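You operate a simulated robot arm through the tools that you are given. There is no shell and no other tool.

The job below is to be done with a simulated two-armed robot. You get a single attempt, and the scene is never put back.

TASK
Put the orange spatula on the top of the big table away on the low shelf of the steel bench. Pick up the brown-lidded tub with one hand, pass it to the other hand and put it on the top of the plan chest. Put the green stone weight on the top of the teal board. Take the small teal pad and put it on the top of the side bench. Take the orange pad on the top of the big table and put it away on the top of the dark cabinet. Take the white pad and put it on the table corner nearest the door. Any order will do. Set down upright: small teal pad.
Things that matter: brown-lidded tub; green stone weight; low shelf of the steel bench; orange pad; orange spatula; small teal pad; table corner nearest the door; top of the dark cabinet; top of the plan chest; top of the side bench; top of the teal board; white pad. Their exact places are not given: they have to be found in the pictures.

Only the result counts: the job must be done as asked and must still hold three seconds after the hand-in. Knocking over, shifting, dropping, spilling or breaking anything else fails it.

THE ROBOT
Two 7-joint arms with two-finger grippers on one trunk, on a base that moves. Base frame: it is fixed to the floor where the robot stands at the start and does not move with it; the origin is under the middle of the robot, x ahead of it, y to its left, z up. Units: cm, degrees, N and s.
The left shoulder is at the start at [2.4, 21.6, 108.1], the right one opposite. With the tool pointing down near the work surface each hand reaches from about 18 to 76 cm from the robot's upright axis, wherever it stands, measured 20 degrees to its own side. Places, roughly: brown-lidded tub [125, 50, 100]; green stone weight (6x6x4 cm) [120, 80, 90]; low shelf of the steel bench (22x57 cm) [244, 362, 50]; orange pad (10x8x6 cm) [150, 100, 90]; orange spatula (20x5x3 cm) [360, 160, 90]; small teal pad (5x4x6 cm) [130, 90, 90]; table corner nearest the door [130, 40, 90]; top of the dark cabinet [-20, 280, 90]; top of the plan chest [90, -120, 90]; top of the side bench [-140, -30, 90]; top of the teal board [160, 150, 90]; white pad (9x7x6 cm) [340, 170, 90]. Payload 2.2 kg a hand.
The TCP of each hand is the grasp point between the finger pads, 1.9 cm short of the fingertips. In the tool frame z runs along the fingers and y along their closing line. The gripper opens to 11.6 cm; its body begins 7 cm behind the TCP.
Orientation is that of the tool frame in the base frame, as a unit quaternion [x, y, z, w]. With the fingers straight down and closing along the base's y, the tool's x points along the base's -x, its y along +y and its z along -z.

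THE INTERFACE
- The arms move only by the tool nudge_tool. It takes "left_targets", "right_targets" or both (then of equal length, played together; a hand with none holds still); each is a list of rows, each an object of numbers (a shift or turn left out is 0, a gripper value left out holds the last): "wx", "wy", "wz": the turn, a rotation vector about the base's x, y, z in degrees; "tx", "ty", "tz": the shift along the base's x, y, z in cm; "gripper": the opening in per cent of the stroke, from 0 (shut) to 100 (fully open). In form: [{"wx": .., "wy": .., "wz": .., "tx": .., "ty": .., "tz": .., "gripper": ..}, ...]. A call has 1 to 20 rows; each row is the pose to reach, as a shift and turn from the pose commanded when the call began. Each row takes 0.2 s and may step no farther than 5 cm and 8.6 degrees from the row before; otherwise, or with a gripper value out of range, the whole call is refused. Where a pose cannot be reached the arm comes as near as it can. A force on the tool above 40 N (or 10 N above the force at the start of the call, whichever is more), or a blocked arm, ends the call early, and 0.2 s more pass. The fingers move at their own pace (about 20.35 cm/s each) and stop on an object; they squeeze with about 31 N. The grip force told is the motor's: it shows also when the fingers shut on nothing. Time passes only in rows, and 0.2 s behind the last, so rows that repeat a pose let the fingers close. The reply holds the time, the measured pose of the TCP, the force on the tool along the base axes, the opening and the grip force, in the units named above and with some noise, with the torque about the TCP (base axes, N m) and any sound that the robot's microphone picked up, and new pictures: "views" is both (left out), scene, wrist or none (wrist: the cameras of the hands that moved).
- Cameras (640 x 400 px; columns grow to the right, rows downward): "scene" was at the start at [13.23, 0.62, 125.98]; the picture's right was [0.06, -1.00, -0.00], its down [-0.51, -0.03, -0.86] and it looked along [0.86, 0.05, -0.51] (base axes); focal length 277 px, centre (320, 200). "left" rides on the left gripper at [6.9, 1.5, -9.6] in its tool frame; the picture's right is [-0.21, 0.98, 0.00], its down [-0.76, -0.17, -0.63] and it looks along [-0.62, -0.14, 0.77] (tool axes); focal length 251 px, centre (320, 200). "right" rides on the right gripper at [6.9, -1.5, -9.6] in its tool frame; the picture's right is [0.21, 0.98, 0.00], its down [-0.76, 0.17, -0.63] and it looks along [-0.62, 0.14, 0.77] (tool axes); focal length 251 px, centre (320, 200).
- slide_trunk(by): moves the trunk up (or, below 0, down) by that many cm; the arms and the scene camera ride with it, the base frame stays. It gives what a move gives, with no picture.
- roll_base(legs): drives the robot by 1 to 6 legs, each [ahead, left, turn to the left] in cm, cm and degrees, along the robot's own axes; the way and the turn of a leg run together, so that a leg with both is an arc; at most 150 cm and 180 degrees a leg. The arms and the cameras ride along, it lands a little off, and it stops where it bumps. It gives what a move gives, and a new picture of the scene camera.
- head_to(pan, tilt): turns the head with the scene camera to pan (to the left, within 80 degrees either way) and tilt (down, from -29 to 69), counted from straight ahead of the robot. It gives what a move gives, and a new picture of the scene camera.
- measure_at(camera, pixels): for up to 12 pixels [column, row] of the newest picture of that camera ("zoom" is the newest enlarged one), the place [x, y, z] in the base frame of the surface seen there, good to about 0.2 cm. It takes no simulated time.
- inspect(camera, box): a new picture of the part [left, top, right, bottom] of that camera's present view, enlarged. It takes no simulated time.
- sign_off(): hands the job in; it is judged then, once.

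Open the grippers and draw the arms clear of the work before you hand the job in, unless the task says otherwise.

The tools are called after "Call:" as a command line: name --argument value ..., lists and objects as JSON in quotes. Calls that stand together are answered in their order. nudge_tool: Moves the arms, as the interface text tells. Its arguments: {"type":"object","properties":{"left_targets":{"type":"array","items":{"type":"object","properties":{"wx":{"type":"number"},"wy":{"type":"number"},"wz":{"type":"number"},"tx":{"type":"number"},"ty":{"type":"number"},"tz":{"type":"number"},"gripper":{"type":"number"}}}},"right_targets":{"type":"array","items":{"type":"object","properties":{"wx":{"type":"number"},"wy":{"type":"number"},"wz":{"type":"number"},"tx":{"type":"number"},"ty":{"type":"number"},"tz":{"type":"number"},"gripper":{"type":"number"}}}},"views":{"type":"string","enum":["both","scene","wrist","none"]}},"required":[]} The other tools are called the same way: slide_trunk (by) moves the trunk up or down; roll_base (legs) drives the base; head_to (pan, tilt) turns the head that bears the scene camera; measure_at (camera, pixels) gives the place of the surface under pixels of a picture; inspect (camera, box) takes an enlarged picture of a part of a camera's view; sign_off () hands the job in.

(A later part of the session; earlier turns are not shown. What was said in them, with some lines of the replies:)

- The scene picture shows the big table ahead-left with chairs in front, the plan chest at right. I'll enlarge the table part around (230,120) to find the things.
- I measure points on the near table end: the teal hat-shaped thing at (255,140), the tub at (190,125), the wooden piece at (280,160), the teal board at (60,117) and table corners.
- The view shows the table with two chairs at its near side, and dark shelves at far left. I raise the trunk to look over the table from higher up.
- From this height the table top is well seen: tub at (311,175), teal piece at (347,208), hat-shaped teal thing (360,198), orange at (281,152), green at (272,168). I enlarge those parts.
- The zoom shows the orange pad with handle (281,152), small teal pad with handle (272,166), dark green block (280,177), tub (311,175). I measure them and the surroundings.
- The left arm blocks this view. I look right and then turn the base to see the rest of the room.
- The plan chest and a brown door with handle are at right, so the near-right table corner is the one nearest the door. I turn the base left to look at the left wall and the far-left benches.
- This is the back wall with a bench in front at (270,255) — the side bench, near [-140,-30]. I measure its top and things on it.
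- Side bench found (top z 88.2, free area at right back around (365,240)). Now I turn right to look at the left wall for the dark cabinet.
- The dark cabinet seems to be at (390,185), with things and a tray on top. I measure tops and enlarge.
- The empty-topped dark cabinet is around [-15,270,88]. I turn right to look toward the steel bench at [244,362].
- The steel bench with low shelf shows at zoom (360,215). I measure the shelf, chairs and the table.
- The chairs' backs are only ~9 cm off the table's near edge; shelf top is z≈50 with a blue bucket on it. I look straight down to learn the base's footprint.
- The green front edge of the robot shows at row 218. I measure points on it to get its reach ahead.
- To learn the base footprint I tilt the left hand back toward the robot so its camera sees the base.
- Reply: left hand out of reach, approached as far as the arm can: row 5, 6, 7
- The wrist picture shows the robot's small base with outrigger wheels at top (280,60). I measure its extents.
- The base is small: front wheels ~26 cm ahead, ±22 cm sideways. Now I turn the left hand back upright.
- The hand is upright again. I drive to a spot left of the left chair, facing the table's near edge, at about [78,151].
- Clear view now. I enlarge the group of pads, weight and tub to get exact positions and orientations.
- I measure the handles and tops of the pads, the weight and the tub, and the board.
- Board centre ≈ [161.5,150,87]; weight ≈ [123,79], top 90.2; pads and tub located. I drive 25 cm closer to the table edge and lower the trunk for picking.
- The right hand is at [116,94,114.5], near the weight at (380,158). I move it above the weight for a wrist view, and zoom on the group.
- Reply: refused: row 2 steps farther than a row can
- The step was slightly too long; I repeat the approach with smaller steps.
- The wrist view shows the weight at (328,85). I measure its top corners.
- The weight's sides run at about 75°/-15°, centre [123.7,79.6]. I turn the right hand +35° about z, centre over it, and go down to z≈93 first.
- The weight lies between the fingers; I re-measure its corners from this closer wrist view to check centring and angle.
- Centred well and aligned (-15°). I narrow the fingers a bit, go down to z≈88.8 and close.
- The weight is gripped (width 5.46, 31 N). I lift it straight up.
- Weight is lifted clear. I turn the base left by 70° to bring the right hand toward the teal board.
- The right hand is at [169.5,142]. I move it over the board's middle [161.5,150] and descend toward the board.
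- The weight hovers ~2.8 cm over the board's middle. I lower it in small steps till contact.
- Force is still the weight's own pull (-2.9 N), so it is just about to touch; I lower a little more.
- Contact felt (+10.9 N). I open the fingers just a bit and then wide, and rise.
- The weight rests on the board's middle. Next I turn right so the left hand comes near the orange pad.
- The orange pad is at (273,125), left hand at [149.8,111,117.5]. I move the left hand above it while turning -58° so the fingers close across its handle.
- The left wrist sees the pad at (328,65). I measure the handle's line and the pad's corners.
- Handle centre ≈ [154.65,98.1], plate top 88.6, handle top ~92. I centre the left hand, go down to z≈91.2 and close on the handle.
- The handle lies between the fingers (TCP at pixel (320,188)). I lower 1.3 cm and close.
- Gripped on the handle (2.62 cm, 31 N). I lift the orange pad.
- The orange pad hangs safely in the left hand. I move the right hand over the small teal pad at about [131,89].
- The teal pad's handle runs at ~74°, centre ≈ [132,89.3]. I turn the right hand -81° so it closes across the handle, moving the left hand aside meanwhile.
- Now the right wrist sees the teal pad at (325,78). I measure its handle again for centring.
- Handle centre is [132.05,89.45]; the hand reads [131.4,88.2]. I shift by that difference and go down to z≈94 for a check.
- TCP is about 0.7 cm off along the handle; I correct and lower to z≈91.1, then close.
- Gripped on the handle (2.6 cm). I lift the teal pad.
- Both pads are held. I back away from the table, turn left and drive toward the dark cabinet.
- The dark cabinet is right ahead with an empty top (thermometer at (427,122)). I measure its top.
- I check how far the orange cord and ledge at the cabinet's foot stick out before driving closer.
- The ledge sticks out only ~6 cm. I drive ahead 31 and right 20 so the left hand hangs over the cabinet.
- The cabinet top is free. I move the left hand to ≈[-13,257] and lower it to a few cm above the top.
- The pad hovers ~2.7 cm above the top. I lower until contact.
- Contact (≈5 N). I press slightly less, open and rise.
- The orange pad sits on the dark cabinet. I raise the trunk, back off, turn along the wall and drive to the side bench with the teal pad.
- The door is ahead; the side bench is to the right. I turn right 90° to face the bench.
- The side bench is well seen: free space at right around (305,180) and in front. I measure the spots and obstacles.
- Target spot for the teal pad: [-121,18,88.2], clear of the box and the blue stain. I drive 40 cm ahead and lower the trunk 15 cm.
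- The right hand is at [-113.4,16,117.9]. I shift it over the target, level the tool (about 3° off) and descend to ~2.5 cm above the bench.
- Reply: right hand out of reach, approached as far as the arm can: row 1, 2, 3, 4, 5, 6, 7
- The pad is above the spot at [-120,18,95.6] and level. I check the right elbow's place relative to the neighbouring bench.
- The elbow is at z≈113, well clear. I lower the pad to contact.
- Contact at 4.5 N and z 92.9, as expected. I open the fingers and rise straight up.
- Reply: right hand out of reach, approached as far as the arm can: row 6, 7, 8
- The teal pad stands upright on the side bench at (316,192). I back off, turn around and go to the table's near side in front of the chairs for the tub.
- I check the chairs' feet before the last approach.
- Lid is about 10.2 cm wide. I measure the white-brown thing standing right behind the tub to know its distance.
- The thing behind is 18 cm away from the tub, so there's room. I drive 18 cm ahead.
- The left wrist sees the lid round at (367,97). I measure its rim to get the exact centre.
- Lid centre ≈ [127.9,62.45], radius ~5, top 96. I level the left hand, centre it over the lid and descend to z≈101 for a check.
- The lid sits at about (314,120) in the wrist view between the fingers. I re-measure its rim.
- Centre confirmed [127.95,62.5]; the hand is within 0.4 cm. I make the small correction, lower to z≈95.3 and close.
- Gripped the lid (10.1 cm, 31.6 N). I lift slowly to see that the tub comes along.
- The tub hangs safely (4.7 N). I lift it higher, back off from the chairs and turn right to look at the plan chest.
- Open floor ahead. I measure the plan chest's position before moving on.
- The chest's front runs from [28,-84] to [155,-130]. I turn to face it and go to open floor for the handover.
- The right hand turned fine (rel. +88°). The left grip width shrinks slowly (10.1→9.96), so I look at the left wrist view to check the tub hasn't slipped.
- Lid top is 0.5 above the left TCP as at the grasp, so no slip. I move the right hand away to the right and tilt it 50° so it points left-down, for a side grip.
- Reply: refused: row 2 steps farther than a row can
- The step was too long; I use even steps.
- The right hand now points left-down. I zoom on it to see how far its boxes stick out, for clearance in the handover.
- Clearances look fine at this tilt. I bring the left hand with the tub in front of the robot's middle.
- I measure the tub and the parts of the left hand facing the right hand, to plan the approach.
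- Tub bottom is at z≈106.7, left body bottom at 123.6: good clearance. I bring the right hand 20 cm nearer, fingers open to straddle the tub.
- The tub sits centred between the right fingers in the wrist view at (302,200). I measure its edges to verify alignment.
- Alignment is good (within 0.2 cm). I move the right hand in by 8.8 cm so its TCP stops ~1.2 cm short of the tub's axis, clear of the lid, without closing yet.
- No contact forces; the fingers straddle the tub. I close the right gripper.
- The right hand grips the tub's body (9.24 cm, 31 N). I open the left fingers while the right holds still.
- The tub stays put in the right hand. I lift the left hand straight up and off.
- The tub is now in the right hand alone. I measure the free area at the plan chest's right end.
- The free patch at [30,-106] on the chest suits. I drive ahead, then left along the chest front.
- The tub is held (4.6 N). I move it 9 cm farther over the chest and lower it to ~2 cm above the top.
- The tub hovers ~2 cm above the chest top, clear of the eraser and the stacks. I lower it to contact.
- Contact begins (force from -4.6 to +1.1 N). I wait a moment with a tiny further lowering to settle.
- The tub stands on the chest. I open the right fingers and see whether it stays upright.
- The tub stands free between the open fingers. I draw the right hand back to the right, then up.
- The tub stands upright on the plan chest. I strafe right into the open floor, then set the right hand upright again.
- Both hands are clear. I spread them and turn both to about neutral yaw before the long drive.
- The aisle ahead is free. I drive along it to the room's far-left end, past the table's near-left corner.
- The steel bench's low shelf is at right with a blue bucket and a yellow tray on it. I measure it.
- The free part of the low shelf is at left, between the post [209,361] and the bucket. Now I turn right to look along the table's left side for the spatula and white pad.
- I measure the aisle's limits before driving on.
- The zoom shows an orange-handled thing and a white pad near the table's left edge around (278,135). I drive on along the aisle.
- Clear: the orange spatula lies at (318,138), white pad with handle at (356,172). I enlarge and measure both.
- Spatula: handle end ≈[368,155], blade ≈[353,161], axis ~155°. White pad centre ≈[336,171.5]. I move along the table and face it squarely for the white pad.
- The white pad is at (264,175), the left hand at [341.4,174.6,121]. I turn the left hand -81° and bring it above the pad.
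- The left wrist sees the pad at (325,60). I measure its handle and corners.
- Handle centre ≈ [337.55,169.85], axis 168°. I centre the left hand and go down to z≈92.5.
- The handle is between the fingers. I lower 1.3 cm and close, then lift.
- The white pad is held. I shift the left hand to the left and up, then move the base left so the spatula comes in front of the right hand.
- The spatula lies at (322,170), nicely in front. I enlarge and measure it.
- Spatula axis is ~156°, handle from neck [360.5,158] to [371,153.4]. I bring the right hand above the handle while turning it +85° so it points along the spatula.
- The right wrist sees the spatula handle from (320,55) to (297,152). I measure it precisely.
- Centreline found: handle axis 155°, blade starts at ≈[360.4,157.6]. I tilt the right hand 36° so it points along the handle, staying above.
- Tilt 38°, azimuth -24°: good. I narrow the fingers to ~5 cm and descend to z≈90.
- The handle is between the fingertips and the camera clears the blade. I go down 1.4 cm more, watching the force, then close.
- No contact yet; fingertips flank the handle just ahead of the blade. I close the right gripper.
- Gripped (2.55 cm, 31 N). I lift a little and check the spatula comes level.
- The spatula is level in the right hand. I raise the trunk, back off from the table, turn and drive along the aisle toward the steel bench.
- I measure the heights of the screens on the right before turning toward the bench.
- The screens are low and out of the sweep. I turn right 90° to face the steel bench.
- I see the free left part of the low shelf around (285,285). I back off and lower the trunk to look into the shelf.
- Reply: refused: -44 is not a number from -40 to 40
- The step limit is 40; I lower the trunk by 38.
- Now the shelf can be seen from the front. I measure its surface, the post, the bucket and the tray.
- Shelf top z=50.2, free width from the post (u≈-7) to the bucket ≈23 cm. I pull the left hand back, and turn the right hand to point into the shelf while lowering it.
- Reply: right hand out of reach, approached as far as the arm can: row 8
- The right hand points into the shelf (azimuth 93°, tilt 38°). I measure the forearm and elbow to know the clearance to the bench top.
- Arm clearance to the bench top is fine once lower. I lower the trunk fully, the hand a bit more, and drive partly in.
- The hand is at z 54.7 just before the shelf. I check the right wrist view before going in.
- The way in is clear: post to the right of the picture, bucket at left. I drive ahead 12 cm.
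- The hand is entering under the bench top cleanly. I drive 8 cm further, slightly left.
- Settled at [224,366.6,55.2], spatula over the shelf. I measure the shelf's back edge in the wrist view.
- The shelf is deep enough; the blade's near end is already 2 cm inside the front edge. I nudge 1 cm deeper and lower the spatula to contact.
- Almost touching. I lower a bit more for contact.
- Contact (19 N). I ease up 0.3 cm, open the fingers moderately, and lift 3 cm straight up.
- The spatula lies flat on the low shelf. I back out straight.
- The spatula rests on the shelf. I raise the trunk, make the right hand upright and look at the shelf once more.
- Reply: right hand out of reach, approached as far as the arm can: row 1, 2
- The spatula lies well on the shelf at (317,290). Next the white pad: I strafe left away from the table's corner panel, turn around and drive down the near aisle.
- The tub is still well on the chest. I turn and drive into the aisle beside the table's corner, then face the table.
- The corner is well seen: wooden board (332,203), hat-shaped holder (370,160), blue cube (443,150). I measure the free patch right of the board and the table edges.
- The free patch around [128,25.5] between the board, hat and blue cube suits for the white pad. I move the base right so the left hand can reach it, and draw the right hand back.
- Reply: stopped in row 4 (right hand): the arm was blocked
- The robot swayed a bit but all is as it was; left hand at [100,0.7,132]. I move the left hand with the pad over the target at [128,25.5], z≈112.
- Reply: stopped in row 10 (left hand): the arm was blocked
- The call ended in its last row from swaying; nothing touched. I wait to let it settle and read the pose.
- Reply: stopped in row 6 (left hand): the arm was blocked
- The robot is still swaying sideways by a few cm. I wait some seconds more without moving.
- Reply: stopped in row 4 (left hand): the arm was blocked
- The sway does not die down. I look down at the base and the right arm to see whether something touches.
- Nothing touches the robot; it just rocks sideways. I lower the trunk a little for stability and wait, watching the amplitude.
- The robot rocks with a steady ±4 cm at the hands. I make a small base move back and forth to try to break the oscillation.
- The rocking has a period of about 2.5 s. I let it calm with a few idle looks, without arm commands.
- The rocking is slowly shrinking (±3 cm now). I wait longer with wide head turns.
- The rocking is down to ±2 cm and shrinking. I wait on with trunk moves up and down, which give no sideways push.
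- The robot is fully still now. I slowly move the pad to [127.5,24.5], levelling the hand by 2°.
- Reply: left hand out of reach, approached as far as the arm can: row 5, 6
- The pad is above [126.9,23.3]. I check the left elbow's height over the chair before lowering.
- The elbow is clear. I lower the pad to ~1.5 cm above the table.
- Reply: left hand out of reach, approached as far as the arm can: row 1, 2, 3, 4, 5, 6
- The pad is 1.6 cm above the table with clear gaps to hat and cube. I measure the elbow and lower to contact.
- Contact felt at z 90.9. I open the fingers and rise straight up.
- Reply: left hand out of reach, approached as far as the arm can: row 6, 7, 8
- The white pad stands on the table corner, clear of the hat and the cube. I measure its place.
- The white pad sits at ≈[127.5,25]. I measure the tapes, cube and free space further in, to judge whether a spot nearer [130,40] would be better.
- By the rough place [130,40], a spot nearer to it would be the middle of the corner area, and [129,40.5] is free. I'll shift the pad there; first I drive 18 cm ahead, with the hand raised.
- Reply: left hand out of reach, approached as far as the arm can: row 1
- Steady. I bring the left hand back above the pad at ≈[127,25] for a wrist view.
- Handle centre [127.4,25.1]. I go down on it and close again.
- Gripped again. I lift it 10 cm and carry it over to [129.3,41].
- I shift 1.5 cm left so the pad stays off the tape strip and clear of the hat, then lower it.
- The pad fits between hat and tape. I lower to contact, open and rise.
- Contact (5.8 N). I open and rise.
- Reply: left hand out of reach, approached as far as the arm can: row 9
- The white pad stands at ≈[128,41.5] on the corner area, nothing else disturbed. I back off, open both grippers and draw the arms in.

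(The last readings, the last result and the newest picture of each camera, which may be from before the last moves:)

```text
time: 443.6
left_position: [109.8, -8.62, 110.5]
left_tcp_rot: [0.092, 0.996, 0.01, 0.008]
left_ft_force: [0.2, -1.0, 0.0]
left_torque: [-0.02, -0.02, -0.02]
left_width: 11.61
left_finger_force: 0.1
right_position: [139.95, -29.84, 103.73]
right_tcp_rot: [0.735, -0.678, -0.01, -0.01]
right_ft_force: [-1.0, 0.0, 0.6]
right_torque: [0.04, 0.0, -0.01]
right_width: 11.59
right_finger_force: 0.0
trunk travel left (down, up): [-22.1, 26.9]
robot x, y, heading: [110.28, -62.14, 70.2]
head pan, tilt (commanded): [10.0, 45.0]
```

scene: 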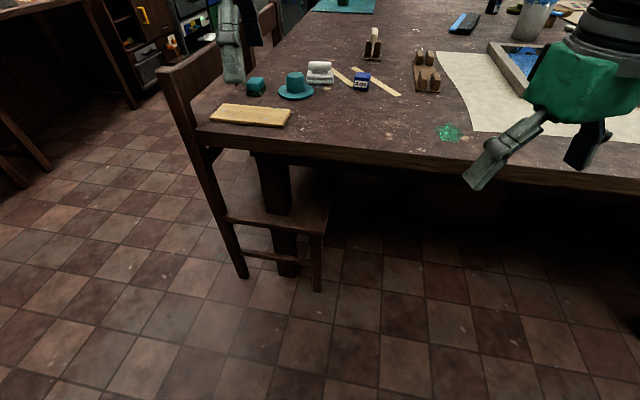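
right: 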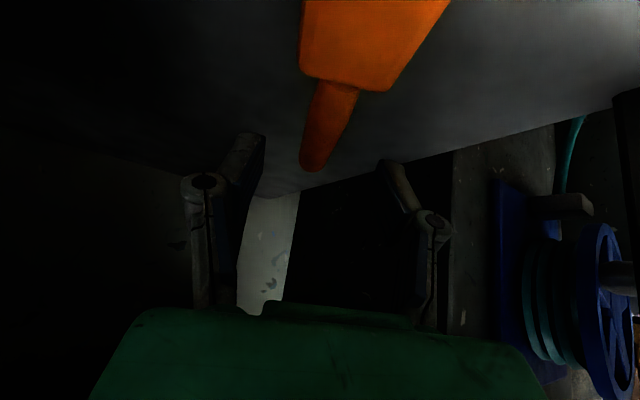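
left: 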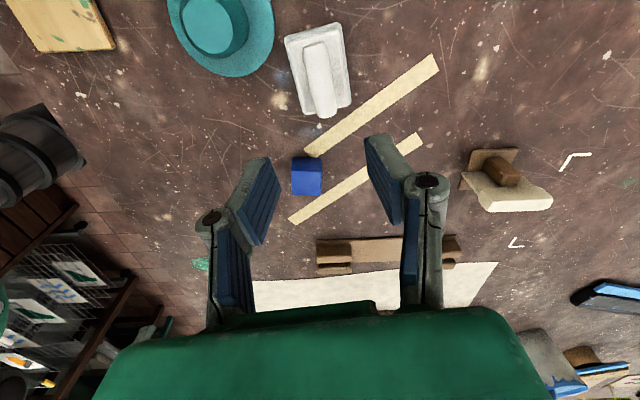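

Hands are clear and open. A last look toward the teal board and the dark cabinet to confirm the earlier placements.

Call:
head_to --pan 20 --tilt 20

Call:
inspect --camera "scene" --box '[180, 100, 400, 240]'

```text
time: 444.5
left_position: [109.73, -8.45, 110.41]
left_tcp_rot: [0.092, 0.996, 0.009, 0.009]
left_ft_force: [0.2, 0.3, -0.4]
left_torque: [-0.02, -0.01, 0.03]
left_width: 11.61
left_finger_force: 0.0
right_position: [140.0, -29.83, 103.51]
right_tcp_rot: [0.735, -0.678, -0.009, -0.01]
right_ft_force: [0.7, -0.6, 0.4]
right_torque: [0.0, 0.01, 0.01]
right_width: 11.6
right_finger_force: 0.0
trunk travel left (down, up): [-22.1, 26.9]
robot x, y, heading: [109.96, -61.98, 70.3]
head pan, tilt (commanded): [20.0, 20.0]
```

scene: 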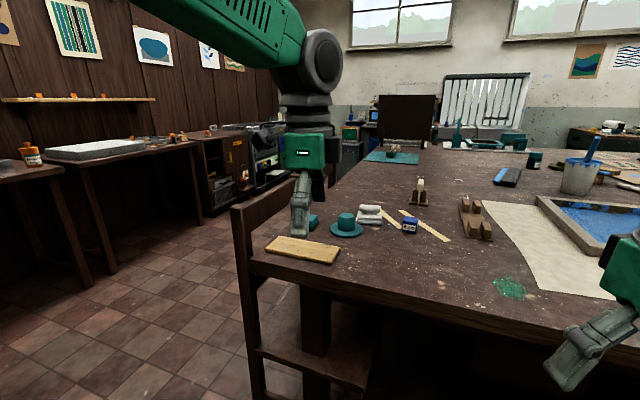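

```text
2.86 times, centred on (290, 170) of scene
```

zoom: 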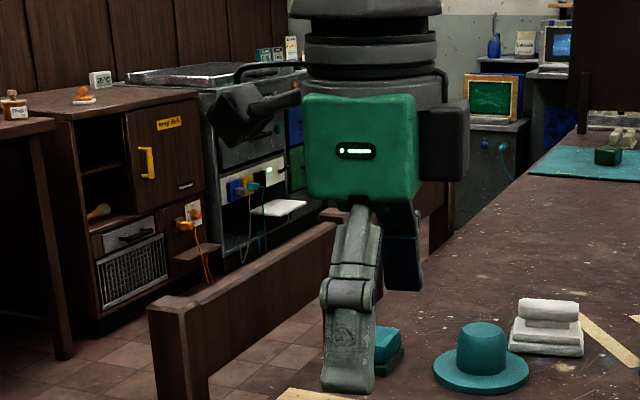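

The orange pad sits on the dark cabinet at (82,95), the weight on the teal board at (607,155), and the white pad on the corner at (548,325). Both grippers are open and clear, so I hand in the job.

Call:
sign_off

```text
The job is handed in.
```

I did all six moves and handed the job in; no result of the judging came back. I saw each object settled after release. My last looks before hand-in again showed the orange pad, the stone weight and the white pad in place.

| Object | Where it is now |
|---|---|
| Orange spatula | Flat on the low shelf of the steel bench, left of the blue bucket |
| Brown-lidded tub | Upright on the front of the plan chest, near the door end; picked up with the left hand and passed in the air to the right |
| Green stone weight | Middle of the teal board |
| Small teal pad | Upright on the side bench, near its right end |
| Orange pad | On top of the dark cabinet |
| White pad | On the table corner nearest the door, at about [128, 41.5] |

- **White pad:** I first set it down nearer the table's side edge, at about [127.5, 25]. I then moved it to sit closer to the rough place you gave, [130, 40], because the exact corner area wasn't marked. If the checker uses a tighter area right at the corner, this is the placement most open to question.
- **Robot rocking:** the robot rocked sideways by about 4 cm at the hands when I first brought the white pad over the corner. I waited until it was still before setting the pad down, and nothing was touched.

As far as the pictures show, nothing else was knocked or shifted. Both grippers were left open with the arms drawn clear.
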